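You operate a simulated robot arm through the tools that you are given. There is no shell and no other tool. Be economical: measure what you need, move in short steps, check, and stop when the job is done.

Carry out the task below with a simulated robot arm. There is one attempt and no reset: what you move stays moved.

JOB
Press the booth copy key two times. Take the blue letter tile that says "y" from the long white table top and put it on the ledge before the pier. Take the red carton and put it on the green floor plate. Put the tank bottle from the packing table top on the back of the battery table. The order is free. Set down upright: red carton, tank bottle.

It is judged by the outcome, as a careful person would: the job done as asked, and still so three seconds after it is handed in. It fails if anything else is knocked over, pushed out of place, dropped, spilled or broken.

ROBOT AND FRAMES
A 6-joint arm with a two-finger parallel gripper on a trunk, on a base that drives. Base frame: it is fixed to the floor where the robot stands at the start and does not move with it; the origin is under the middle of the robot, x ahead of it, y to its left, z up. Lengths are in m, angles in degrees, forces in N, time in s.
With the tool pointing down near the work surface it reaches from about 0.32 to 0.7 m from the robot's upright axis, wherever it stands. Its first joint turns from -166.0 to 166.0 degrees. Places, roughly: back of the battery table (37x15 cm) [0.2, 4, 0.84]; blue letter tile [0.5, 1.5, 0.75]; booth copy key [0.5, -0.1, 0.8]; green floor plate [-3, 3.5, 0.75]; ledge before the pier (44x19 cm) [3.62, -1.44, 0.78]; red carton [-2.5, 3.5, 0.75]; tank bottle [-2.75, 3.75, 0.75]. Payload 4.1 kg.
Tool frame: the origin (TCP) lies between the finger pads and is the grasp point; the fingertips stand 0.023 m ahead of it; z points along the fingers, y is the line along which they close. Largest opening 0.094 m; finger width 0.038, thickness 0.01; the body of the gripper, 0.054 by 0.096 m, starts 0.039 m behind the TCP.
Orientation is that of the tool frame in the base frame, as a unit quaternion [w, x, y, z]. With the fingers straight down and closing along the base's y, the tool's x points along the base's -x, its y along +y and its z along -z.

CONTROLS
- The arm moves only by the tool apply_moves. Its arguments are lists of equal length, an entry for each row: "dp": the shift along the tool's x, y, z in m, a list of three; "rot": the turn, a rotation vector about the tool's x, y, z in degrees, a list of three; "jaw": the finger opening in m, from 0 to 0.094. In form: {"dp": [[tx, ty, tz], ...], "rot": [[wx, wy, wz], ...], "jaw": [jaw, ...]}. A call has 1 to 10 rows; each row is the pose to reach, as a shift and turn from the pose commanded when the call began, along the tool's axes at that moment. Each row takes 0.2 s and may step no farther than 0.05 m and 8.6 degrees from the row before; otherwise, or with a gripper value out of range, the whole call is refused. Where a pose cannot be reached the arm comes as near as it can. A force on the tool above 40 N (or 10 N above the force at the start of the call, whichever is more), or a blocked arm, ends the call early, and 0.2 s more pass. Each finger travels about 0.045 m/s and halts on what it meets, pressing with about 21 N; the grip force reading is that of the motor and also rises with nothing between the fingers. The clock runs only during rows and for 0.2 s after the last one: add rows that repeat a pose to give the fingers time. It gives the time, the measured TCP pose, the force on the tool (base axes), the opening and the grip force at its end, in the units of the frame above (readings bear some noise), with the torque about the TCP (base axes, N m) and any sound that the robot's microphone picked up.
- Cameras (640 x 400 px; columns grow to the right, rows downward): "scene" is now at [0.0193, 0.1391, 1.4399]; the picture's right is [-0.31, -0.95, 0.00], its down [-0.64, 0.21, -0.74] and it looks along [0.70, -0.23, -0.67] (base axes); focal length 267 px, centre (320, 200). "wrist" rides on the gripper at [0.086, 0.016, -0.074] in the tool frame; the picture's right is [-0.18, 0.98, 0.00], its down [-0.58, -0.11, -0.81] and it looks along [-0.79, -0.15, 0.59] (tool axes); focal length 243 px, centre (320, 200). There is no depth. A picture from a camera that has moved, and an enlarged one, comes with that camera's place and axes in the base frame and with its lens.
- camera(camera): a new picture of that camera. No time passes.
- move_column(by): slides the trunk up (or, below 0, down) by that many m; the arm and the scene camera ride with it, the base frame stays. It gives what a move gives, with no picture.
- steer(legs): drives the robot by 1 to 6 legs, each [ahead, turn to the left] in m and degrees, along the robot's own axes; the way and the turn of a leg run together, so that a leg with both is an arc; at most 1.5 m and 180 degrees a leg. The arm and the cameras ride along, it lands a little off, and it stops where it bumps. It gives what a move gives.
- head_to(pan, tilt): turns the head with the scene camera to pan (to the left, within 155 degrees either way) and tilt (down, from -29 to 69), counted from straight ahead of the robot. It gives what a move gives.
- inspect(camera, box): a new picture of the part [left, top, right, bottom] of that camera's present view, enlarged. No time passes.
- sign_off(): hands the job in; it is judged then, once.

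Go step by step. Nothing tells you exact positions but the pictures and the camera data: compare them with the known pose of the tool, close in by small moves and look again before you grip or let go. The budget is 165 turns and 128 pictures, counting those below and the enlarged ones. Unless the task says otherwise, let go and move clear before handing in.

The tools are called after "Request:" as a command line: name --argument value ..., lists and objects as JSON in quotes. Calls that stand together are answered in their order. apply_moves: Moves the arm, as the interface text tells. Its arguments: {"type":"object","properties":{"dp":{"type":"array"},"rot":{"type":"array"},"jaw":{"type":"array"}},"required":["dp","rot","jaw"]} The other tools are called the same way: move_column (by) slides the trunk up or down; steer (legs) drives the base; head_to (pan, tilt) turns the head that bears the scene camera; camera (camera) takes a picture; inspect (camera, box) takes an enlarged picture of a part of a camera's view; sign_off () hands the job in.

At the start:

```text
time_s: 0.0
tcp_pos: [0.4284, 0.0332, 1.1303]
orientation: [0.001, 0.0, 1.0, 0.0]
ft_force: [-0.6, 0.1, -1.5]
moment: [0.04, 0.03, 0.02]
width: 0.0941
grasp_force: 0.0
trunk travel left (down, up): [-0.4, 0.19]
robot x, y, heading: [-0.0009, -0.0006, -0.2]
head pan, tilt: [-18.0, 42.3]
```

scene: 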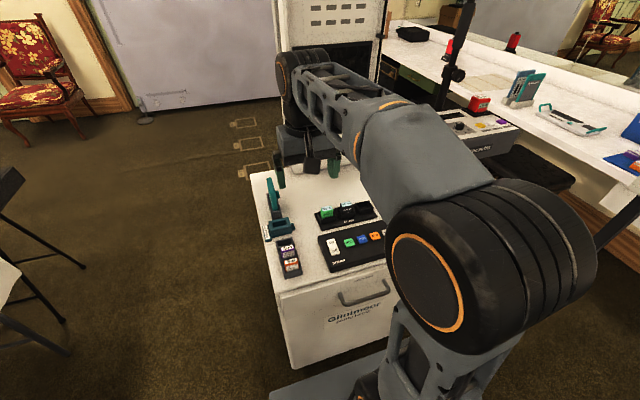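
wrist: 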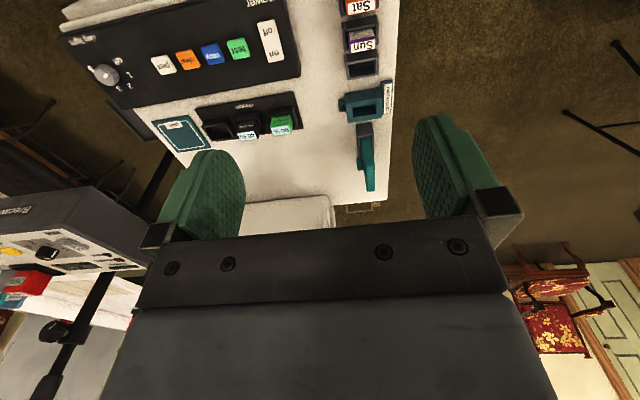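

I see a small white cabinet in front with key panels; I'll enlarge the panel to find the copy key.

Request:
inspect --camera "wrist" --box '[60, 0, 400, 200]'

Request:
inspect --camera "scene" --box '[250, 160, 410, 280]'

```text
1.88 times, centred on (230, 100) of wrist
camera zoom: at [0.3423, 0.0497, 1.2044], right [0.18, 0.98, 0.0], down [0.58, -0.11, 0.81], along [0.79, -0.15, -0.59], focal length 457 px, centre (489, 388)
```

zoom: 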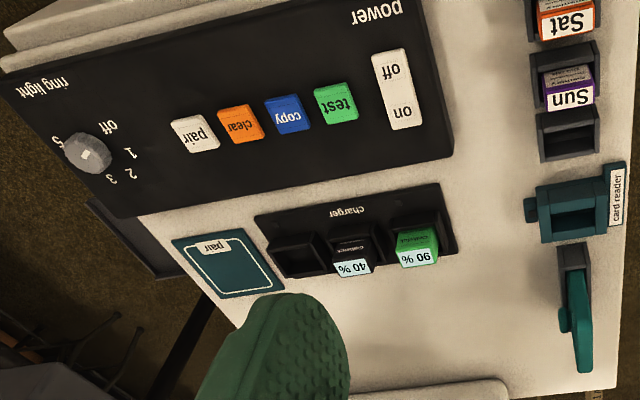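

```text
3.33 times, centred on (330, 220) of scene
camera zoom: at [0.0193, 0.1391, 1.4399], right [-0.31, -0.95, 0.0], down [-0.64, 0.21, -0.74], along [0.7, -0.23, -0.67], focal length 891 px, centre (287, 133)
```

zoom: 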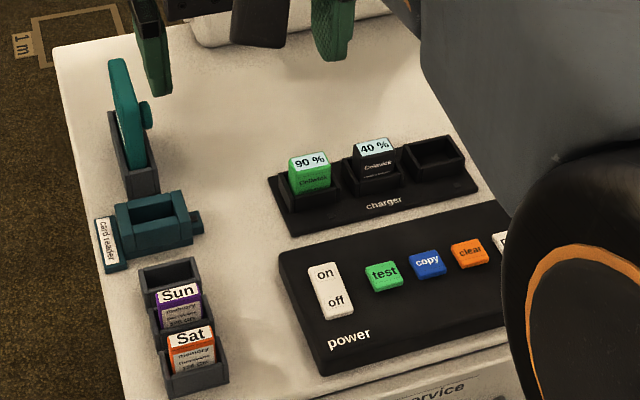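

The copy key triangulates to about (0.478, -0.147, 0.80). I'll close the fingers and move above it.

Request:
apply_moves --dp '[[-0.01, -0.045, 0], [-0.02, -0.09, 0], [-0.035, -0.135, 0], [-0.05, -0.18, 0], [-0.05, -0.18, 0.045], [-0.05, -0.18, 0.09], [-0.05, -0.18, 0.135], [-0.05, -0.18, 0.18], [-0.05, -0.18, 0.22], [-0.05, -0.18, 0.25]]' --rot '[[0, 0, 0], [0, 0, 0], [0, 0, 0], [0, 0, 0], [0, 0, 0], [0, 0, 0], [0, 0, 0], [0, 0, 0], [0, 0, 0], [0, 0, 0]]' --jaw '[0, 0, 0, 0, 0, 0, 0, 0, 0, 0]'

Request:
camera --camera "wrist"

Request:
inspect --camera "scene" --box '[250, 160, 410, 280]'

```text
time_s: 2.2
tcp_pos: [0.4792, -0.1458, 0.8794]
orientation: [0.0, 0.0, 1.0, 0.0]
ft_force: [0.5, 0.1, 0.0]
moment: [0.03, -0.02, 0.03]
width: 0.0001
grasp_force: 20.6
trunk travel left (down, up): [-0.4, 0.19]
robot x, y, heading: [0.0002, -0.0006, -0.1]
head pan, tilt: [-18.0, 42.3]
```

```text
123 pictures are left
camera wrist: at [0.3922, -0.1304, 0.9546], right [0.18, 0.98, 0.0], down [0.58, -0.11, 0.81], along [0.79, -0.15, -0.59], focal length 243 px, centre (320, 200)
```

wrist: 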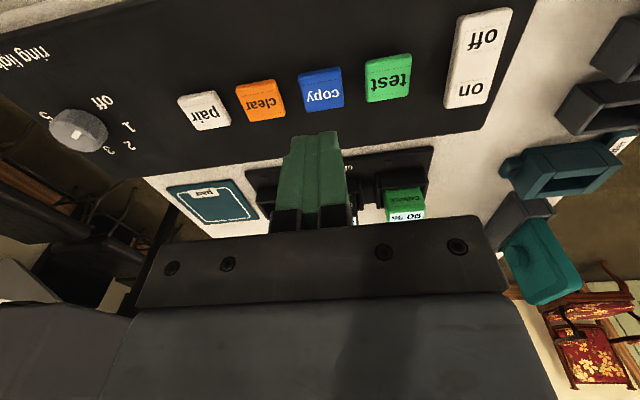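

```text
3.33 times, centred on (330, 220) of scene
camera zoom: at [0.0194, 0.1391, 1.44], right [-0.31, -0.95, 0.0], down [-0.64, 0.21, -0.74], along [0.7, -0.23, -0.67], focal length 891 px, centre (287, 133)
```

zoom: 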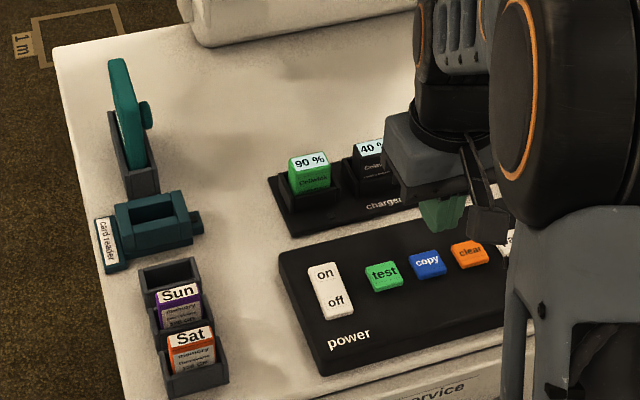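

The key is straight below the fingertips. I'll lower close to it, then step gently until it clicks.

Request:
apply_moves --dp '[[0, 0, 0.025], [0, 0, 0.045], [0, 0, 0.05], [0, 0, 0.052], [0, 0, 0.054], [0, 0, 0.056], [0, 0, 0.058], [0, 0, 0.06]]' --rot '[[0, 0, 0], [0, 0, 0], [0, 0, 0], [0, 0, 0], [0, 0, 0], [0, 0, 0], [0, 0, 0], [0, 0, 0]]' --jaw '[0, 0, 0, 0, 0, 0, 0, 0]'

Request:
inspect --camera "wrist" --box '[160, 0, 480, 200]'

```text
time_s: 4.0
tcp_pos: [0.479, -0.1474, 0.821]
orientation: [0.0, 0.001, 1.0, 0.0]
ft_force: [0.2, -0.8, 7.2]
moment: [0.02, 0.09, 0.04]
width: 0.0
grasp_force: 20.7
trunk travel left (down, up): [-0.4, 0.19]
robot x, y, heading: [-0.0005, 0.0018, -0.0]
head pan, tilt: [-18.0, 42.3]
heard: click
```

```text
2.00 times, centred on (320, 100) of wrist
camera zoom: at [0.3925, -0.1307, 0.8951], right [0.18, 0.98, 0.0], down [0.58, -0.11, 0.81], along [0.79, -0.15, -0.59], focal length 485 px, centre (320, 400)
```

zoom: 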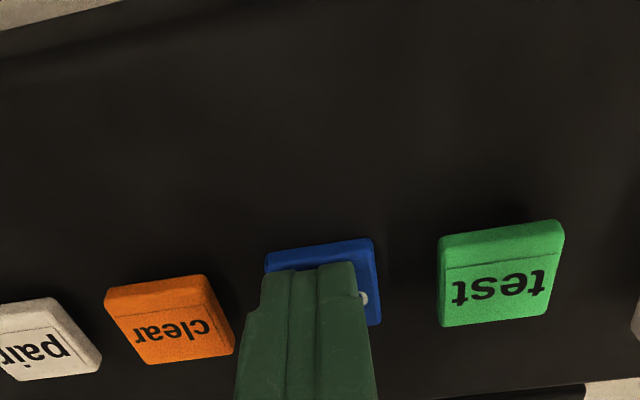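

One click was heard, with the finger on the blue key. I'll lift to release it, then press again.

Request:
apply_moves --dp '[[0, 0, -0.01], [0, 0, -0.02], [0, 0, -0.02]]' --rot '[[0, 0, 0], [0, 0, 0], [0, 0, 0]]' --jaw '[0, 0, 0]'

Request:
apply_moves --dp '[[0, 0, 0.01], [0, 0, 0.014], [0, 0, 0.016], [0, 0, 0.018], [0, 0, 0.02]]' --rot '[[0, 0, 0], [0, 0, 0], [0, 0, 0], [0, 0, 0], [0, 0, 0]]' --jaw '[0, 0, 0, 0, 0]'

```text
time_s: 4.8
tcp_pos: [0.4785, -0.1458, 0.841]
orientation: [0.0, 0.0, 1.0, -0.001]
ft_force: [0.7, 0.2, 0.0]
moment: [0.01, 0.0, 0.01]
width: 0.0
grasp_force: 21.4
trunk travel left (down, up): [-0.4, 0.19]
robot x, y, heading: [0.0021, 0.0008, 0.3]
head pan, tilt: [-18.0, 42.3]
```

```text
time_s: 6.0
tcp_pos: [0.4775, -0.1452, 0.8211]
orientation: [0.001, 0.0, 1.0, 0.0]
ft_force: [-0.9, -1.2, 7.1]
moment: [-0.01, 0.14, 0.02]
width: 0.0
grasp_force: 20.5
trunk travel left (down, up): [-0.4, 0.19]
robot x, y, heading: [0.0021, -0.0028, 0.2]
head pan, tilt: [-18.0, 42.3]
heard: click
```

Two clicks have been heard. I'll raise the arm clear and look around to find the tile on the long white table.

Request:
apply_moves --dp '[[0, 0, -0.04], [0, 0, -0.09], [0, 0, -0.14], [0, 0, -0.19], [0, 0, -0.24], [0, 0.04, -0.28], [0, 0.08, -0.3], [0, 0.12, -0.3], [0, 0.16, -0.3]]' --rot '[[0, 0, 0], [0, 0, 0], [0, 0, 0], [0, 0, 0], [0, 0, 0], [0, 0, 0], [0, 0, 0], [0, 0, 0], [0, 0, 0]]' --jaw '[0, 0, 0, 0, 0, 0, 0, 0, 0]'

Request:
head_to --pan 70 --tilt 25

Request:
camera --camera "scene"

Request:
head_to --pan 140 --tilt 15

Request:
camera --camera "scene"

Request:
head_to --pan -20 --tilt 15

Request:
camera --camera "scene"

```text
refused: row 6 steps farther than a row can; nothing moved
```

```text
time_s: 7.6
tcp_pos: [0.4778, -0.1461, 0.8201]
orientation: [0.001, 0.0, 1.0, 0.0]
ft_force: [1.4, -2.7, 12.0]
moment: [-0.04, 0.07, 0.0]
width: 0.0
grasp_force: 20.9
trunk travel left (down, up): [-0.4, 0.19]
robot x, y, heading: [0.0007, -0.0017, 0.0]
head pan, tilt: [70.0, 25.0]
```

```text
120 pictures are left
camera scene: at [-0.0291, 0.2514, 1.4666], right [0.94, -0.34, 0.0], down [-0.14, -0.4, -0.91], along [0.31, 0.85, -0.42], focal length 267 px, centre (320, 200)
```

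scene: 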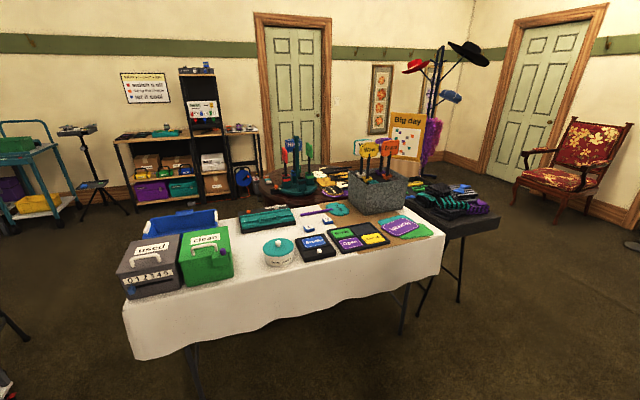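

```text
time_s: 9.0
tcp_pos: [0.4785, -0.1468, 0.8201]
orientation: [0.002, 0.0, 1.0, 0.0]
ft_force: [2.3, -3.0, 13.1]
moment: [-0.06, 0.02, 0.02]
width: 0.0
grasp_force: 21.4
trunk travel left (down, up): [-0.4, 0.19]
robot x, y, heading: [-0.0038, 0.0001, 0.2]
head pan, tilt: [140.0, 15.0]
```

```text
119 pictures are left
camera scene: at [-0.1322, 0.2249, 1.4828], right [0.64, 0.77, 0.0], down [0.2, -0.17, -0.97], along [-0.74, 0.62, -0.26], focal length 267 px, centre (320, 200)
```

scene: 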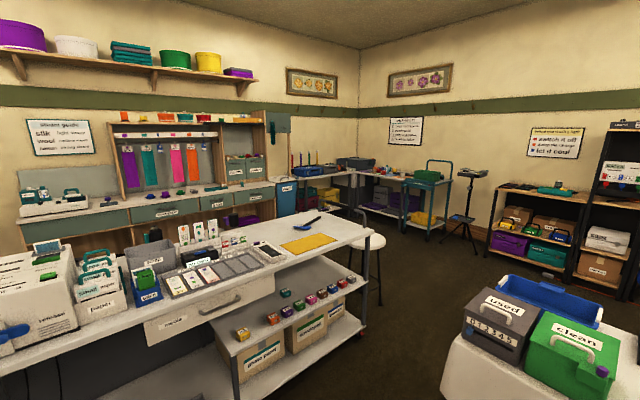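

```text
time_s: 11.5
tcp_pos: [0.4772, -0.1451, 0.8211]
orientation: [0.001, 0.0, 1.0, 0.0]
ft_force: [4.3, -1.3, 14.1]
moment: [0.0, 0.03, 0.01]
width: 0.0001
grasp_force: 20.6
trunk travel left (down, up): [-0.4, 0.19]
robot x, y, heading: [0.0035, -0.0009, -0.0]
head pan, tilt: [-20.0, 15.0]
```

```text
118 pictures are left
camera scene: at [0.0271, 0.1329, 1.4828], right [-0.34, -0.94, 0.0], down [-0.24, 0.09, -0.97], along [0.91, -0.33, -0.26], focal length 267 px, centre (320, 200)
```

scene: 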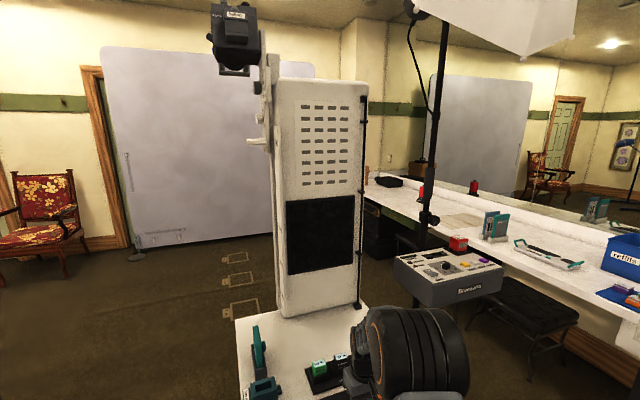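

The raise was refused and the arm is still resting on the key, though no further click came. Now I'll lift straight up in legal steps.

Request:
apply_moves --dp '[[0, 0, -0.04], [0, 0, -0.085], [0, 0, -0.13], [0, 0, -0.175], [0, 0, -0.22], [0, 0, -0.26], [0.02, 0.04, -0.27], [0.04, 0.08, -0.28], [0.06, 0.12, -0.29], [0.06, 0.15, -0.3]]' --rot '[[0, 0, 0], [0, 0, 0], [0, 0, 0], [0, 0, 0], [0, 0, 0], [0, 0, 0], [0, 0, 0], [0, 0, 0], [0, 0, 0], [0, 0, 0]]' --jaw '[0, 0, 0, 0, 0, 0, 0, 0, 0, 0]'

Request:
head_to --pan 60 --tilt 35

Request:
camera --camera "scene"

Request:
inspect --camera "scene" --box '[200, 100, 460, 260]'

```text
time_s: 13.7
tcp_pos: [0.4184, 0.0036, 1.12]
orientation: [0.0, 0.0, 1.0, 0.0]
ft_force: [-0.1, 0.1, 0.0]
moment: [0.01, -0.02, 0.01]
width: 0.0
grasp_force: 21.1
trunk travel left (down, up): [-0.4, 0.19]
robot x, y, heading: [0.0, -0.0002, 0.1]
head pan, tilt: [-20.0, 15.0]
```

```text
time_s: 15.2
tcp_pos: [0.4187, 0.0038, 1.1203]
orientation: [0.0, 0.0, 1.0, -0.001]
ft_force: [0.6, 0.8, 0.6]
moment: [-0.01, -0.02, 0.04]
width: 0.0
grasp_force: 21.3
trunk travel left (down, up): [-0.4, 0.19]
robot x, y, heading: [-0.0013, 0.0036, -0.2]
head pan, tilt: [60.0, 35.0]
```

```text
117 pictures are left
camera scene: at [-0.0159, 0.241, 1.4508], right [0.87, -0.5, 0.0], down [-0.29, -0.5, -0.82], along [0.41, 0.71, -0.57], focal length 267 px, centre (320, 200)
```

scene: 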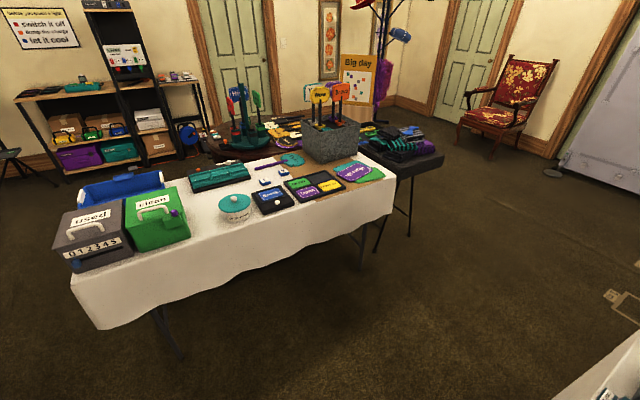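

```text
2.46 times, centred on (330, 180) of scene
camera zoom: at [-0.0159, 0.241, 1.4508], right [0.87, -0.5, 0.0], down [-0.29, -0.5, -0.82], along [0.41, 0.71, -0.57], focal length 658 px, centre (295, 249)
```

zoom: 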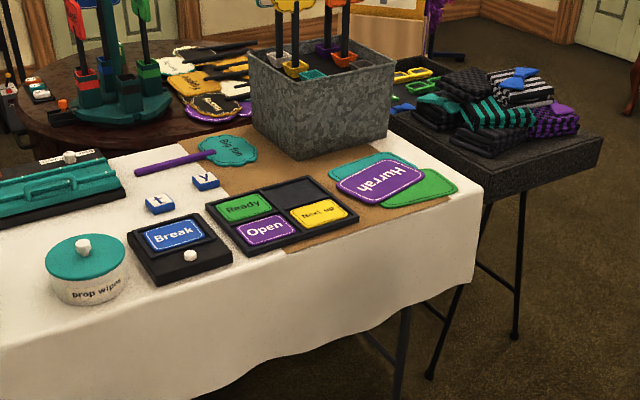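

I've spotted the "y" tile at about (0.44, 1.42, 0.76). Next I'll look down at my base to see how near I can park to the table, and behind me for free space.

Request:
head_to --pan 90 --tilt 69

Request:
camera --camera "scene"

Request:
head_to --pan 150 --tilt 50

Request:
camera --camera "scene"

```text
time_s: 16.2
tcp_pos: [0.4184, 0.0035, 1.1199]
orientation: [-0.001, 0.0, 1.0, 0.0]
ft_force: [-0.6, -0.2, -0.5]
moment: [-0.03, -0.01, 0.03]
width: 0.0
grasp_force: 20.5
trunk travel left (down, up): [-0.4, 0.19]
robot x, y, heading: [0.0031, -0.0007, 0.1]
head pan, tilt: [90.0, 68.8]
```

```text
115 pictures are left
camera scene: at [-0.06, 0.2208, 1.4072], right [1.0, 0.0, 0.0], down [0.0, -0.93, -0.36], along [0.0, 0.36, -0.93], focal length 267 px, centre (320, 200)
```

scene: 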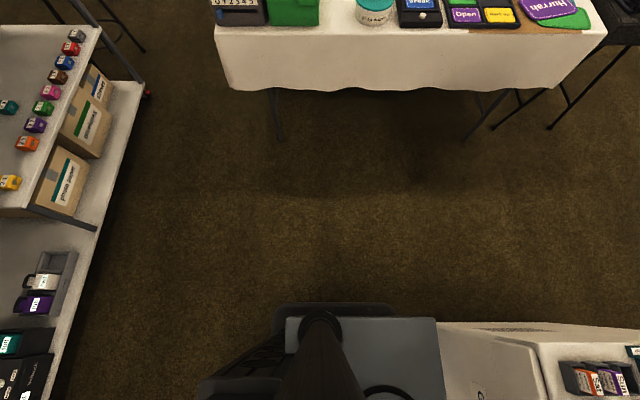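

```text
time_s: 17.5
tcp_pos: [0.4186, 0.0042, 1.1202]
orientation: [0.0, 0.0, 1.0, 0.0]
ft_force: [-0.3, -0.6, -1.0]
moment: [-0.07, 0.02, 0.01]
width: 0.0002
grasp_force: 20.9
trunk travel left (down, up): [-0.4, 0.19]
robot x, y, heading: [-0.0031, 0.0012, 0.1]
head pan, tilt: [150.0, 50.0]
```

```text
114 pictures are left
camera scene: at [-0.1267, 0.2033, 1.429], right [0.5, 0.87, 0.0], down [0.66, -0.38, -0.64], along [-0.56, 0.32, -0.77], focal length 267 px, centre (320, 200)
```

scene: 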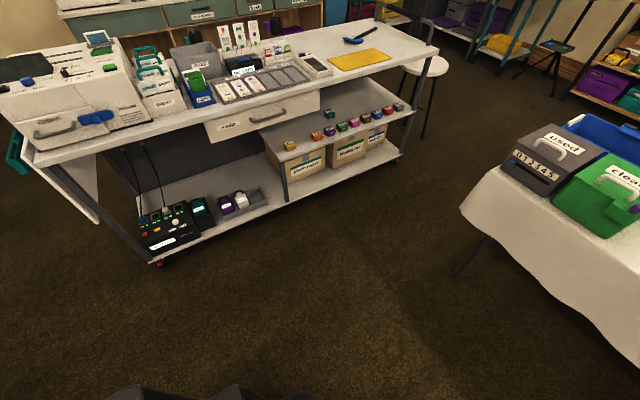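

I'll check the base's front corner for its height from two head angles.

Request:
head_to --pan 55 --tilt 69

Request:
camera --camera "scene"

Request:
head_to --pan 110 --tilt 69

Request:
camera --camera "scene"

```text
time_s: 19.2
tcp_pos: [0.4189, 0.0029, 1.1205]
orientation: [0.0, 0.0, 1.0, 0.0]
ft_force: [-0.3, 0.0, 0.3]
moment: [-0.03, 0.03, 0.01]
width: 0.0
grasp_force: 21.1
trunk travel left (down, up): [-0.4, 0.19]
robot x, y, heading: [-0.0002, 0.0002, -0.0]
head pan, tilt: [55.0, 68.8]
```

```text
113 pictures are left
camera scene: at [-0.028, 0.2106, 1.4071], right [0.82, -0.57, 0.0], down [-0.53, -0.76, -0.36], along [0.21, 0.3, -0.93], focal length 267 px, centre (320, 200)
```

scene: 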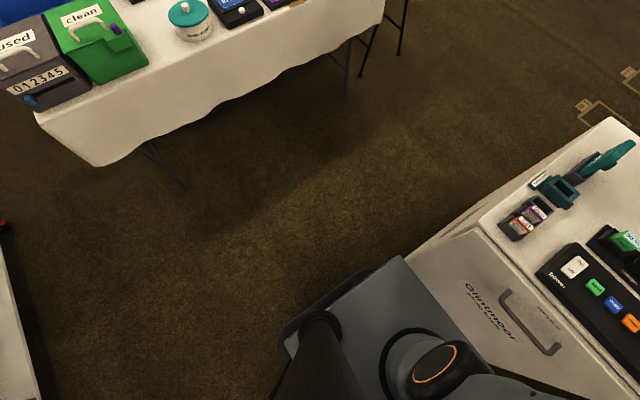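

```text
time_s: 20.5
tcp_pos: [0.4192, 0.0037, 1.12]
orientation: [0.0, 0.0, 1.0, 0.0]
ft_force: [-0.6, -0.8, -0.2]
moment: [0.0, 0.02, 0.02]
width: 0.0
grasp_force: 21.2
trunk travel left (down, up): [-0.4, 0.19]
robot x, y, heading: [-0.0004, -0.0039, -0.1]
head pan, tilt: [110.0, 68.8]
```

```text
112 pictures are left
camera scene: at [-0.0791, 0.2173, 1.4071], right [0.94, 0.34, 0.0], down [0.32, -0.88, -0.36], along [-0.12, 0.34, -0.93], focal length 267 px, centre (320, 200)
```

scene: 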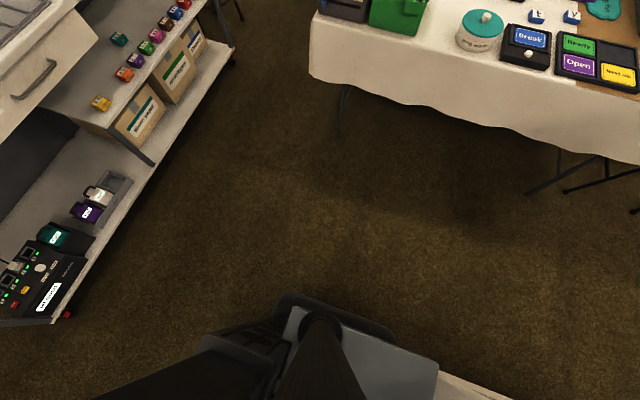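

The visible plate is the arm's carriage, reaching roughly 0.2 m from the axis. I'll back up a little, turn left and drive near the table in stages.

Request:
steer --legs '[[-0.15, 0], [0, 59], [0.65, 0]]'

Request:
head_to --pan 0 --tilt 50

Request:
camera --camera "scene"

Request:
camera --camera "wrist"

```text
time_s: 27.7
tcp_pos: [0.3959, 0.9292, 1.1199]
orientation: [0.0, -0.495, 0.869, 0.0]
ft_force: [-0.3, -0.1, 0.5]
moment: [0.01, 0.0, 0.0]
width: 0.0
grasp_force: 21.0
trunk travel left (down, up): [-0.4, 0.19]
robot x, y, heading: [0.1817, 0.567, 59.1]
head pan, tilt: [110.0, 68.8]
```

```text
time_s: 29.6
tcp_pos: [0.3968, 0.9294, 1.1199]
orientation: [0.0, -0.496, 0.869, 0.0]
ft_force: [-0.5, 0.2, 0.5]
moment: [-0.02, -0.01, 0.01]
width: 0.0
grasp_force: 20.7
trunk travel left (down, up): [-0.4, 0.19]
robot x, y, heading: [0.1868, 0.5682, 59.2]
head pan, tilt: [0.0, 50.0]
```

```text
111 pictures are left
camera scene: at [0.0506, 0.6654, 1.4291], right [0.86, -0.51, 0.0], down [-0.39, -0.66, -0.64], along [0.33, 0.55, -0.77], focal length 267 px, centre (320, 200)
```

scene: 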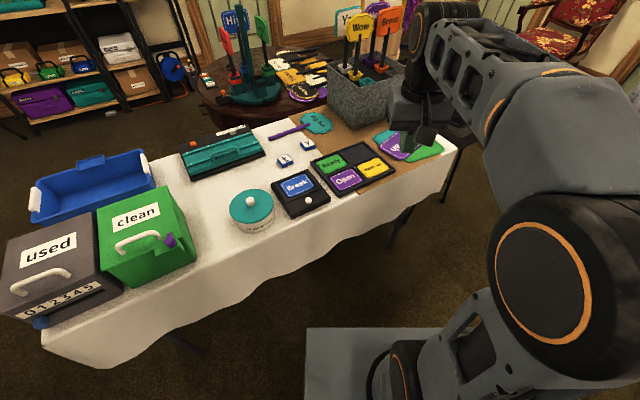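

```text
110 pictures are left
camera wrist: at [0.3377, 0.8631, 1.1948], right [-0.75, 0.66, 0.0], down [0.39, 0.44, 0.81], along [0.53, 0.61, -0.59], focal length 243 px, centre (320, 200)
```

wrist: 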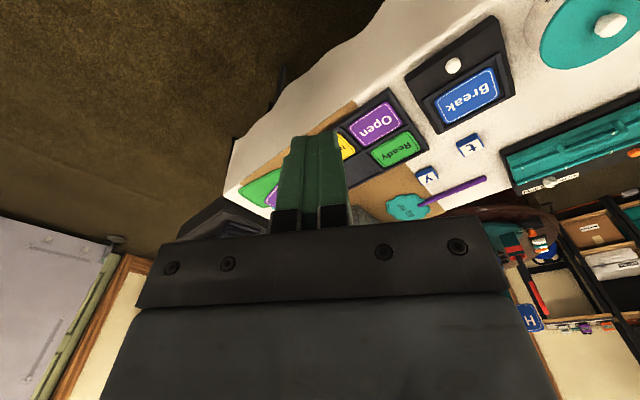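

The tile is at about (0.442, 1.416). I'll raise the trunk slightly, drive 0.24 m closer, and move the arm over it.

Request:
move_column --by 0.08

Request:
steer --legs '[[0.24, 0]]'

Request:
camera --camera "scene"

Request:
camera --camera "wrist"

```text
time_s: 30.8
tcp_pos: [0.3954, 0.93, 1.2004]
orientation: [-0.001, -0.495, 0.869, 0.0]
ft_force: [-0.1, 0.2, 0.1]
moment: [0.01, 0.01, 0.01]
width: 0.0001
grasp_force: 21.0
trunk travel left (down, up): [-0.48, 0.11]
robot x, y, heading: [0.1858, 0.5673, 59.4]
head pan, tilt: [0.0, 50.0]
```

```text
time_s: 32.5
tcp_pos: [0.5186, 1.1346, 1.1999]
orientation: [0.0, -0.495, 0.869, 0.0]
ft_force: [0.1, -0.3, 0.2]
moment: [0.06, -0.01, -0.03]
width: 0.0001
grasp_force: 21.0
trunk travel left (down, up): [-0.48, 0.11]
robot x, y, heading: [0.3066, 0.7719, 59.1]
head pan, tilt: [0.0, 50.0]
```

```text
109 pictures are left
camera scene: at [0.1726, 0.8711, 1.5091], right [0.86, -0.51, 0.0], down [-0.39, -0.66, -0.64], along [0.33, 0.55, -0.77], focal length 267 px, centre (320, 200)
```

scene: 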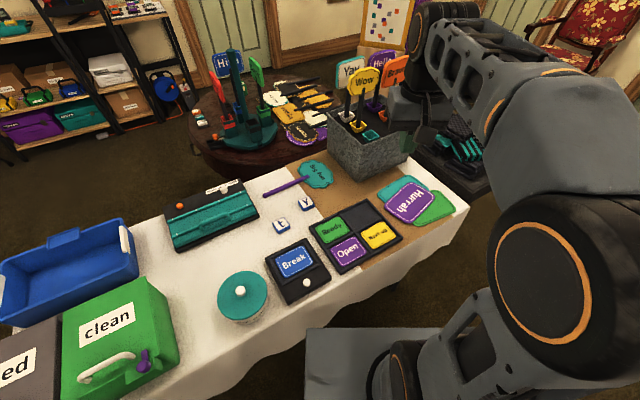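

```text
108 pictures are left
camera wrist: at [0.4598, 1.0685, 1.2746], right [-0.75, 0.66, 0.0], down [0.39, 0.44, 0.81], along [0.53, 0.61, -0.59], focal length 243 px, centre (320, 200)
```

wrist: 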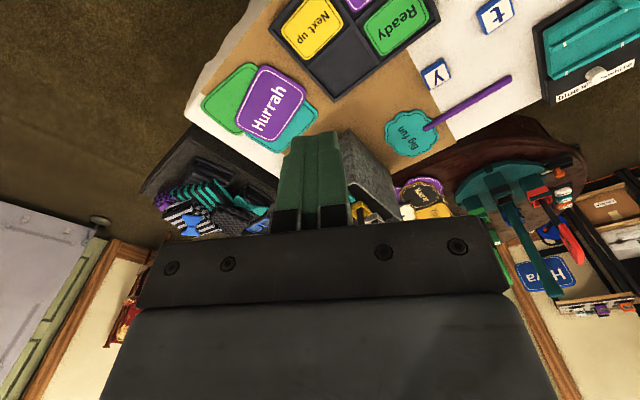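

The tile is at about (0.445, 1.43, 0.755). I'll move above it with the gripper turned to close along base x, opening the jaw partway.

Request:
apply_moves --dp '[[-0.025, 0.025, 0.02], [-0.05, 0.05, 0.04], [-0.077, 0.077, 0.06], [-0.105, 0.105, 0.085], [-0.133, 0.133, 0.11], [-0.161, 0.161, 0.135], [-0.189, 0.188, 0.16], [-0.2155, 0.2145, 0.185], [-0.2155, 0.2145, 0.22]]' --rot '[[0, 0, -4], [0, 0, -8], [0, 0, -12], [0, 0, -16], [0, 0, -20], [0, 0, -24], [0, 0, -28], [0, 0, -31], [0, 0, -31]]' --jaw '[0.07, 0.07, 0.07, 0.07, 0.07, 0.07, 0.07, 0.07, 0.07]'

Request:
camera --camera "wrist"

Request:
camera --camera "scene"

```text
time_s: 34.5
tcp_pos: [0.4438, 1.4293, 0.9798]
orientation: [0.001, 0.709, -0.705, 0.0]
ft_force: [-0.8, -0.3, 0.3]
moment: [-0.01, -0.03, 0.0]
width: 0.0699
grasp_force: 0.0
trunk travel left (down, up): [-0.48, 0.11]
robot x, y, heading: [0.3073, 0.7705, 59.4]
head pan, tilt: [0.0, 50.0]
```

```text
107 pictures are left
camera wrist: at [0.4278, 1.343, 1.054], right [-0.98, 0.18, 0.0], down [0.11, 0.58, 0.81], along [0.14, 0.79, -0.59], focal length 243 px, centre (320, 200)
```

wrist: 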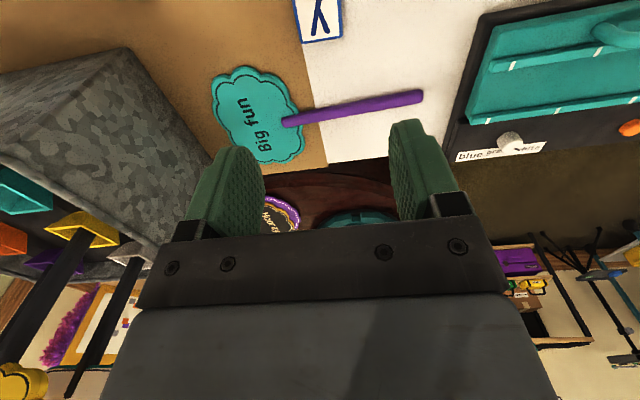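

```text
106 pictures are left
camera scene: at [0.1723, 0.8713, 1.509], right [0.86, -0.51, 0.0], down [-0.39, -0.66, -0.64], along [0.33, 0.55, -0.77], focal length 267 px, centre (320, 200)
```

scene: 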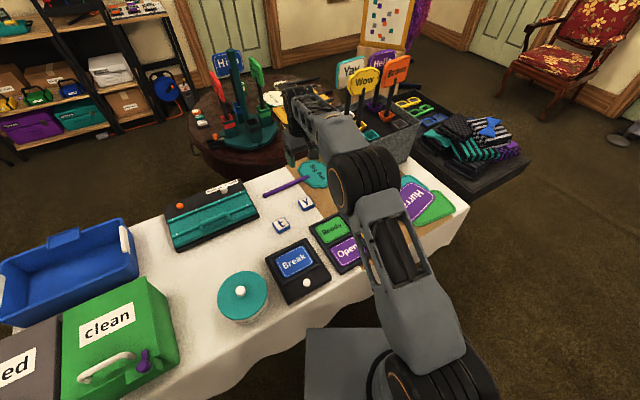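

The tile is right at the view's top edge; I'll step back 5 cm in y to see it whole.

Request:
apply_moves --dp '[[0.04, 0, 0], [0.07, 0, 0.02]]' --rot '[[0, 0, 0], [0, 0, 0]]' --jaw '[0.07, 0.07]'

Request:
inspect --camera "wrist" --box '[220, 0, 420, 125]'

```text
time_s: 35.1
tcp_pos: [0.4447, 1.3588, 0.9609]
orientation: [-0.001, 0.709, -0.705, 0.0]
ft_force: [0.3, 0.5, -0.1]
moment: [0.05, -0.01, -0.01]
width: 0.0699
grasp_force: 0.2
trunk travel left (down, up): [-0.48, 0.11]
robot x, y, heading: [0.3091, 0.7716, 59.4]
head pan, tilt: [0.0, 50.0]
```

```text
3.20 times, centred on (320, 62) of wrist
camera zoom: at [0.4292, 1.2715, 1.035], right [-0.98, 0.18, 0.0], down [0.11, 0.58, 0.81], along [0.14, 0.79, -0.59], focal length 776 px, centre (320, 640)
```

zoom: 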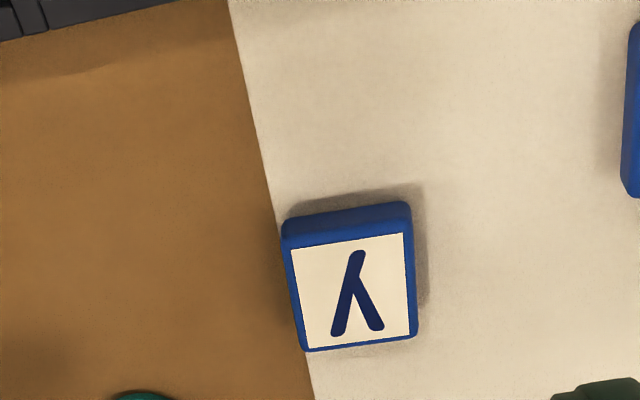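

The tile is about 45 mm square, centred at (0.444, 1.4285) with its top near z 0.755. I'll go above it, then descend with the tips just off the table.

Request:
apply_moves --dp '[[-0.035, 0, 0.02], [-0.0697, 0.0007, 0.04], [-0.0697, 0.0007, 0.08], [-0.0697, 0.0007, 0.12], [-0.0697, 0.0007, 0.15]]' --rot '[[0, 0, 2], [0, 0, 4], [0, 0, 4], [0, 0, 4], [0, 0, 4]]' --jaw '[0.07, 0.07, 0.07, 0.07, 0.07]'

Request:
apply_moves --dp '[[0, 0, 0.02], [0, 0, 0.03], [0, 0, 0.036], [0, 0, 0.041]]' --rot '[[0, 0, 0], [0, 0, 0], [0, 0, 0], [0, 0, 0]]' --jaw '[0.07, 0.07, 0.07, 0.07]'

Request:
camera --camera "wrist"

Request:
inspect --camera "scene" --box '[240, 140, 400, 240]'

```text
time_s: 36.3
tcp_pos: [0.4425, 1.4276, 0.8104]
orientation: [-0.001, -0.684, 0.729, 0.0]
ft_force: [-1.4, 1.0, -0.1]
moment: [0.0, 0.03, 0.0]
width: 0.07
grasp_force: 0.1
trunk travel left (down, up): [-0.48, 0.11]
robot x, y, heading: [0.3034, 0.7734, 59.4]
head pan, tilt: [0.0, 50.0]
```

```text
time_s: 37.3
tcp_pos: [0.4421, 1.4287, 0.7695]
orientation: [0.0, -0.684, 0.73, 0.0]
ft_force: [-0.1, -0.1, 0.3]
moment: [-0.01, -0.01, 0.0]
width: 0.0701
grasp_force: 0.1
trunk travel left (down, up): [-0.48, 0.11]
robot x, y, heading: [0.3098, 0.7722, 59.2]
head pan, tilt: [0.0, 50.0]
```

```text
104 pictures are left
camera wrist: at [0.4207, 1.3429, 0.8438], right [-0.97, 0.25, 0.0], down [0.15, 0.57, 0.81], along [0.2, 0.78, -0.59], focal length 243 px, centre (320, 200)
```

wrist: 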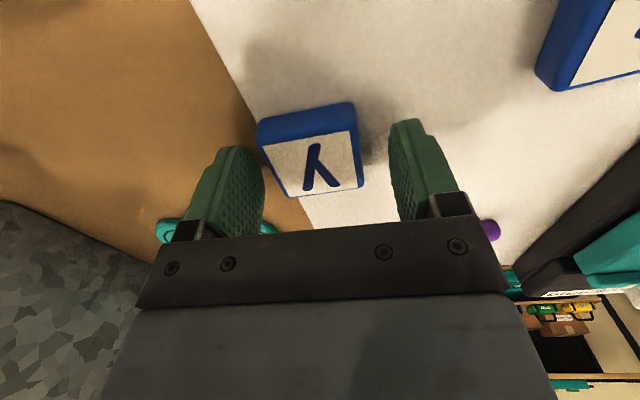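

```text
4.00 times, centred on (320, 190) of scene
camera zoom: at [0.1724, 0.8708, 1.5091], right [0.86, -0.51, 0.0], down [-0.39, -0.66, -0.64], along [0.33, 0.55, -0.77], focal length 1069 px, centre (320, 240)
```

zoom: 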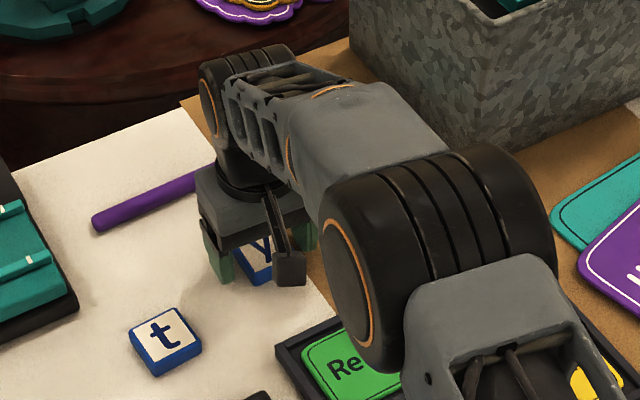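

The tile sits between the fingers. I'll close on it.

Request:
apply_moves --dp '[[0, 0, 0.001], [0, 0, 0.001], [0, 0, 0.001], [0, 0, 0.001]]' --rot '[[0, 0, 0], [0, 0, 0], [0, 0, 0], [0, 0, 0]]' --jaw '[0.055, 0.03, 0.03, 0.03]'

Request:
camera --camera "wrist"

```text
time_s: 38.3
tcp_pos: [0.4424, 1.4283, 0.7678]
orientation: [0.0, -0.684, 0.729, 0.0]
ft_force: [-0.2, 0.5, -0.1]
moment: [0.01, -0.01, 0.01]
width: 0.0468
grasp_force: 21.3
trunk travel left (down, up): [-0.48, 0.11]
robot x, y, heading: [0.3056, 0.7702, 59.2]
head pan, tilt: [0.0, 50.0]
```

```text
102 pictures are left
camera wrist: at [0.4208, 1.343, 0.8428], right [-0.97, 0.25, 0.0], down [0.15, 0.57, 0.81], along [0.2, 0.78, -0.59], focal length 243 px, centre (320, 200)
```

wrist: 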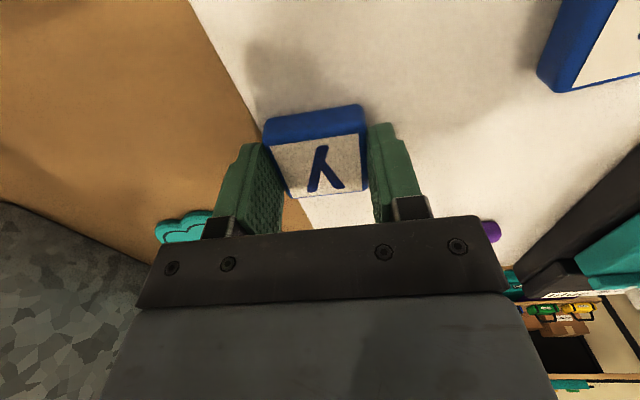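

Gripped at 47 mm. I'll lift and draw it back toward the robot.

Request:
apply_moves --dp '[[0, 0, -0.02], [0, 0, -0.06], [0, 0, -0.1], [0, 0, -0.145], [0, 0, -0.19], [0, 0, -0.235], [0, 0, -0.28], [0, 0, -0.32], [0.04, 0, -0.34], [0.08, 0, -0.35]]' --rot '[[0, 0, 0], [0, 0, 0], [0, 0, 0], [0, 0, 0], [0, 0, 0], [0, 0, 0], [0, 0, 0], [0, 0, 0], [0, 0, 0], [0, 0, 0]]' --jaw '[0.03, 0.03, 0.03, 0.03, 0.03, 0.03, 0.03, 0.03, 0.03, 0.03]'

Request:
apply_moves --dp '[[0.04, 0.0, 0], [0.08, 0.0, 0], [0.12, 0.0, 0], [0.16, 0.0, 0], [0.2, 0.0, 0], [0.2, 0.0, 0], [0.2, 0, 0]]' --rot '[[0, 0, 4], [0, 0, 8], [0, 0, 12], [0, 0, 16], [0, 0, 20], [0, 0, 24], [0, 0, 27]]' --jaw '[0.03, 0.03, 0.03, 0.03, 0.03, 0.03, 0.03]'

Request:
camera --camera "wrist"

Request:
camera --camera "scene"

```text
time_s: 40.5
tcp_pos: [0.4371, 1.3476, 1.1201]
orientation: [0.0, -0.684, 0.73, 0.0]
ft_force: [-0.4, -0.7, 0.3]
moment: [0.01, 0.0, 0.0]
width: 0.0468
grasp_force: 21.3
trunk travel left (down, up): [-0.48, 0.11]
robot x, y, heading: [0.3053, 0.7694, 59.1]
head pan, tilt: [0.0, 50.0]
```

```text
time_s: 42.1
tcp_pos: [0.4252, 1.1496, 1.1187]
orientation: [0.0, -0.494, 0.869, 0.0]
ft_force: [0.9, 0.0, -1.0]
moment: [0.0, -0.02, 0.02]
width: 0.0467
grasp_force: 21.0
trunk travel left (down, up): [-0.48, 0.11]
robot x, y, heading: [0.303, 0.7717, 59.2]
head pan, tilt: [0.0, 50.0]
```

```text
101 pictures are left
camera wrist: at [0.3666, 1.0832, 1.1929], right [-0.75, 0.66, 0.0], down [0.39, 0.44, 0.81], along [0.53, 0.61, -0.59], focal length 243 px, centre (320, 200)
```

wrist: 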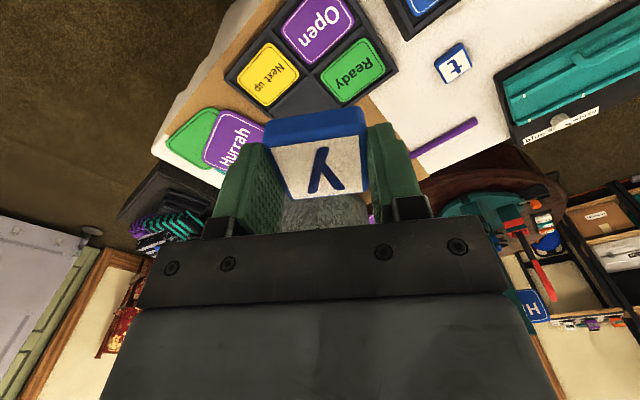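

```text
100 pictures are left
camera scene: at [0.1724, 0.871, 1.509], right [0.86, -0.51, 0.0], down [-0.39, -0.66, -0.64], along [0.33, 0.55, -0.77], focal length 267 px, centre (320, 200)
```

scene: 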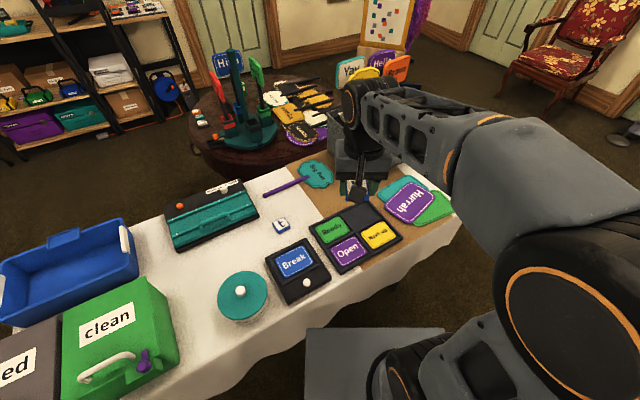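

The tile is held firmly. I'll back away from the table, turn toward the east and look for the way to the ledge.

Request:
steer --legs '[[-0.22, 0], [0, -54]]'

Request:
head_to --pan 0 --tilt 20

Request:
camera --camera "scene"

Request:
head_to --pan -30 --tilt 40

Request:
camera --camera "scene"

```text
time_s: 46.2
tcp_pos: [0.5717, 0.7094, 1.1187]
orientation: [0.0, -0.045, 0.999, 0.0]
ft_force: [0.3, -0.2, -0.2]
moment: [-0.02, -0.02, 0.03]
width: 0.0469
grasp_force: 21.0
trunk travel left (down, up): [-0.48, 0.11]
robot x, y, heading: [0.1974, 0.5814, 4.7]
head pan, tilt: [0.0, 50.0]
```

```text
time_s: 47.2
tcp_pos: [0.5691, 0.7099, 1.1192]
orientation: [0.001, -0.045, 0.999, 0.0]
ft_force: [0.9, -1.2, 0.0]
moment: [0.0, 0.01, -0.01]
width: 0.047
grasp_force: 20.9
trunk travel left (down, up): [-0.48, 0.11]
robot x, y, heading: [0.1954, 0.5829, 5.0]
head pan, tilt: [0.0, 20.0]
```

```text
99 pictures are left
camera scene: at [0.2135, 0.7518, 1.5546], right [0.09, -1.0, 0.0], down [-0.34, -0.03, -0.94], along [0.94, 0.08, -0.34], focal length 267 px, centre (320, 200)
```

scene: 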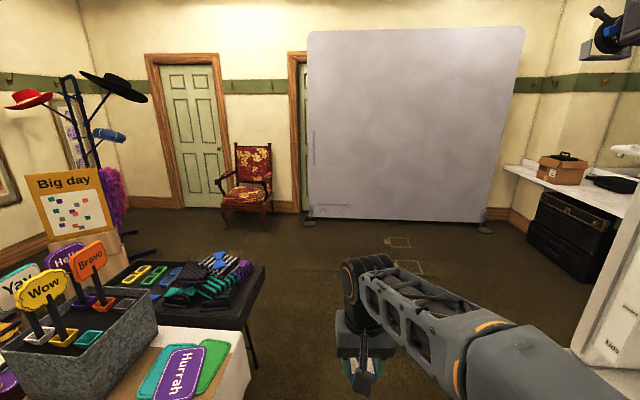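

```text
time_s: 48.1
tcp_pos: [0.5693, 0.7099, 1.1199]
orientation: [-0.001, -0.044, 0.999, 0.0]
ft_force: [0.3, -0.5, 0.3]
moment: [0.0, 0.0, 0.01]
width: 0.0468
grasp_force: 20.9
trunk travel left (down, up): [-0.48, 0.11]
robot x, y, heading: [0.1948, 0.5854, 5.4]
head pan, tilt: [-30.0, 40.0]
```

```text
98 pictures are left
camera scene: at [0.1979, 0.7078, 1.5233], right [-0.42, -0.91, 0.0], down [-0.58, 0.27, -0.77], along [0.7, -0.32, -0.64], focal length 267 px, centre (320, 200)
```

scene: 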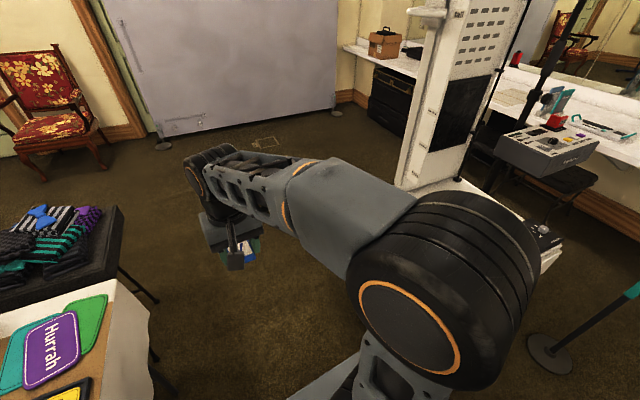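

The way east between the cabinet and the tables is clear. I'll drive about 1.4 m, veer right and then look at the ledge.

Request:
steer --legs '[[0, -8], [1.4, 0], [0, -35], [0.9, 0]]'

Request:
head_to --pan 0 --tilt 25

Request:
camera --camera "scene"

```text
time_s: 61.7
tcp_pos: [2.6429, -0.2031, 1.1189]
orientation: [-0.001, 0.329, 0.944, -0.001]
ft_force: [0.3, -1.4, -1.4]
moment: [0.03, -0.01, 0.03]
width: 0.047
grasp_force: 21.0
trunk travel left (down, up): [-0.48, 0.11]
robot x, y, heading: [2.2851, -0.0369, -38.3]
head pan, tilt: [-30.0, 40.0]
```

```text
time_s: 62.6
tcp_pos: [2.6422, -0.2036, 1.1192]
orientation: [0.0, 0.329, 0.944, 0.001]
ft_force: [-0.2, -0.4, -1.1]
moment: [-0.03, 0.01, 0.0]
width: 0.0469
grasp_force: 21.2
trunk travel left (down, up): [-0.48, 0.11]
robot x, y, heading: [2.2857, -0.038, -38.3]
head pan, tilt: [0.0, 25.0]
```

```text
97 pictures are left
camera scene: at [2.4137, 0.0751, 1.5468], right [-0.62, -0.78, 0.0], down [-0.33, 0.26, -0.91], along [0.71, -0.56, -0.42], focal length 267 px, centre (320, 200)
```

scene: 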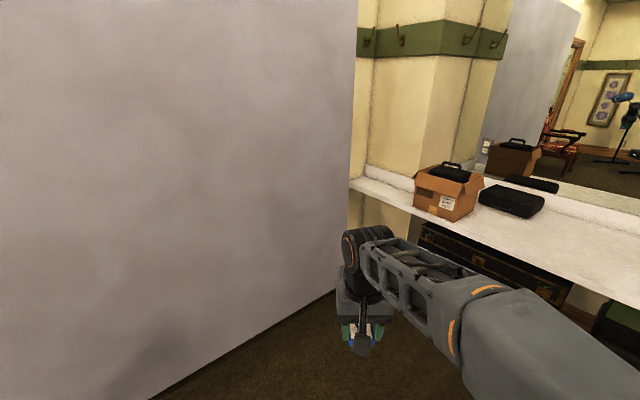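

The target is the narrow counter strip left of the cardboard box, beside the screen's end. I'll arc in to park parallel to the counter at about (3.08, -0.94).

Request:
steer --legs '[[0, -30], [0.55, 0], [0.75, 68]]'

Request:
head_to --pan -55 --tilt 40

Request:
camera --camera "scene"

Request:
camera --camera "wrist"

```text
time_s: 70.9
tcp_pos: [3.4472, -0.8642, 1.1188]
orientation: [0.0, 0.01, 1.0, 0.0]
ft_force: [-0.6, -0.4, 0.7]
moment: [0.02, 0.01, 0.0]
width: 0.0469
grasp_force: 21.1
trunk travel left (down, up): [-0.48, 0.11]
robot x, y, heading: [3.0604, -0.9501, -1.3]
head pan, tilt: [0.0, 25.0]
cut short: leg 3
```

```text
time_s: 72.1
tcp_pos: [3.4458, -0.8651, 1.1183]
orientation: [0.0, 0.01, 1.0, 0.0]
ft_force: [-0.6, -0.6, -0.1]
moment: [-0.01, -0.01, -0.01]
width: 0.0468
grasp_force: 21.3
trunk travel left (down, up): [-0.48, 0.11]
robot x, y, heading: [3.0615, -0.9483, -1.4]
head pan, tilt: [-55.0, 40.0]
```

```text
96 pictures are left
camera scene: at [3.0514, -0.8534, 1.5233], right [-0.83, -0.56, 0.0], down [-0.36, 0.53, -0.77], along [0.43, -0.64, -0.64], focal length 267 px, centre (320, 200)
```

scene: 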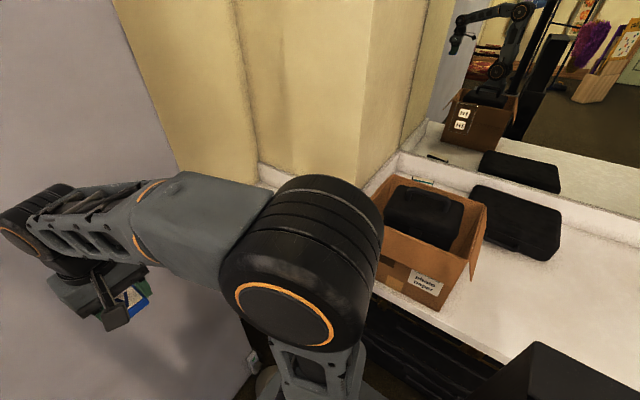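

```text
95 pictures are left
camera wrist: at [3.3607, -0.8477, 1.193], right [0.2, 0.98, 0.0], down [0.58, -0.12, 0.81], along [0.79, -0.16, -0.59], focal length 243 px, centre (320, 200)
```

wrist: 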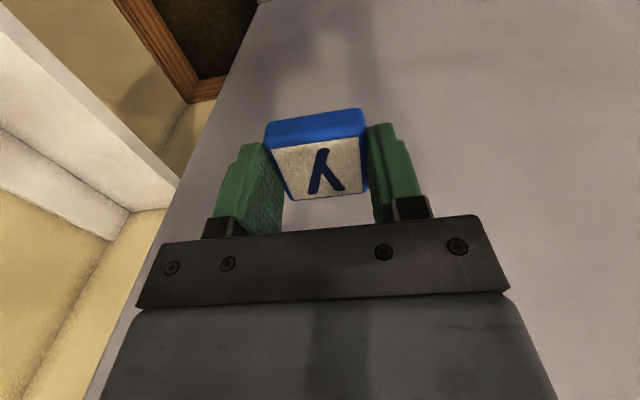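

The last leg ended slightly early, so I may have touched something. I'll look down at the base surroundings.

Request:
head_to --pan 20 --tilt 65

Request:
camera --camera "scene"

Request:
head_to --pan -100 --tilt 65

Request:
camera --camera "scene"

```text
time_s: 73.6
tcp_pos: [3.4467, -0.8642, 1.1183]
orientation: [0.0, 0.01, 1.0, 0.0]
ft_force: [-0.1, 0.1, -0.2]
moment: [0.01, 0.0, -0.02]
width: 0.0468
grasp_force: 21.0
trunk travel left (down, up): [-0.48, 0.11]
robot x, y, heading: [3.0605, -0.9477, -1.6]
head pan, tilt: [20.0, 65.0]
```

```text
94 pictures are left
camera scene: at [3.0617, -0.7633, 1.4909], right [0.32, -0.95, 0.0], down [-0.86, -0.29, -0.42], along [0.4, 0.14, -0.91], focal length 267 px, centre (320, 200)
```

scene: 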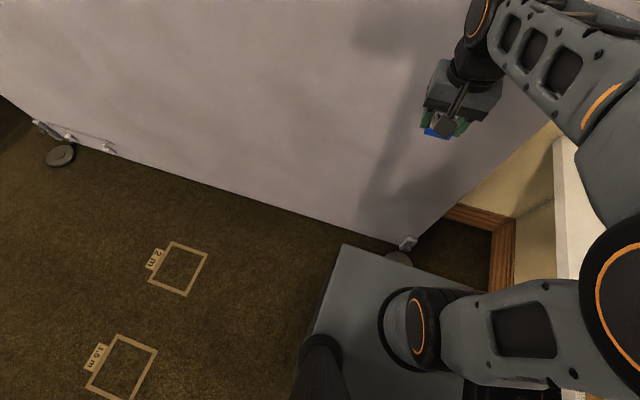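

```text
time_s: 75.6
tcp_pos: [3.446, -0.8654, 1.1189]
orientation: [0.0, 0.009, 1.0, 0.0]
ft_force: [-0.4, -0.9, 0.6]
moment: [0.04, 0.01, 0.05]
width: 0.0469
grasp_force: 21.3
trunk travel left (down, up): [-0.48, 0.11]
robot x, y, heading: [3.0577, -0.9482, -1.4]
head pan, tilt: [-100.0, 65.0]
```

```text
93 pictures are left
camera scene: at [2.9923, -0.8423, 1.4909], right [-0.98, 0.2, 0.0], down [0.18, 0.89, -0.42], along [-0.08, -0.41, -0.91], focal length 267 px, centre (320, 200)
```

scene: 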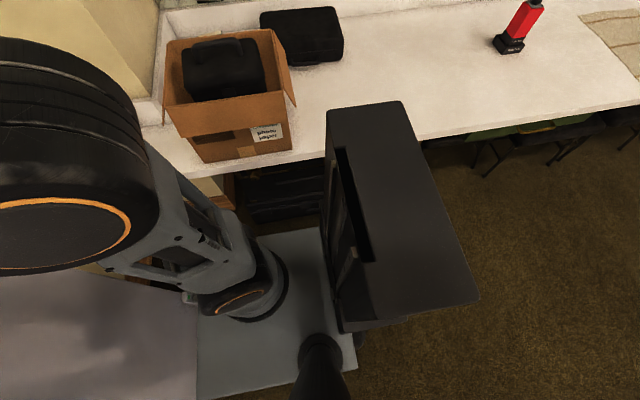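

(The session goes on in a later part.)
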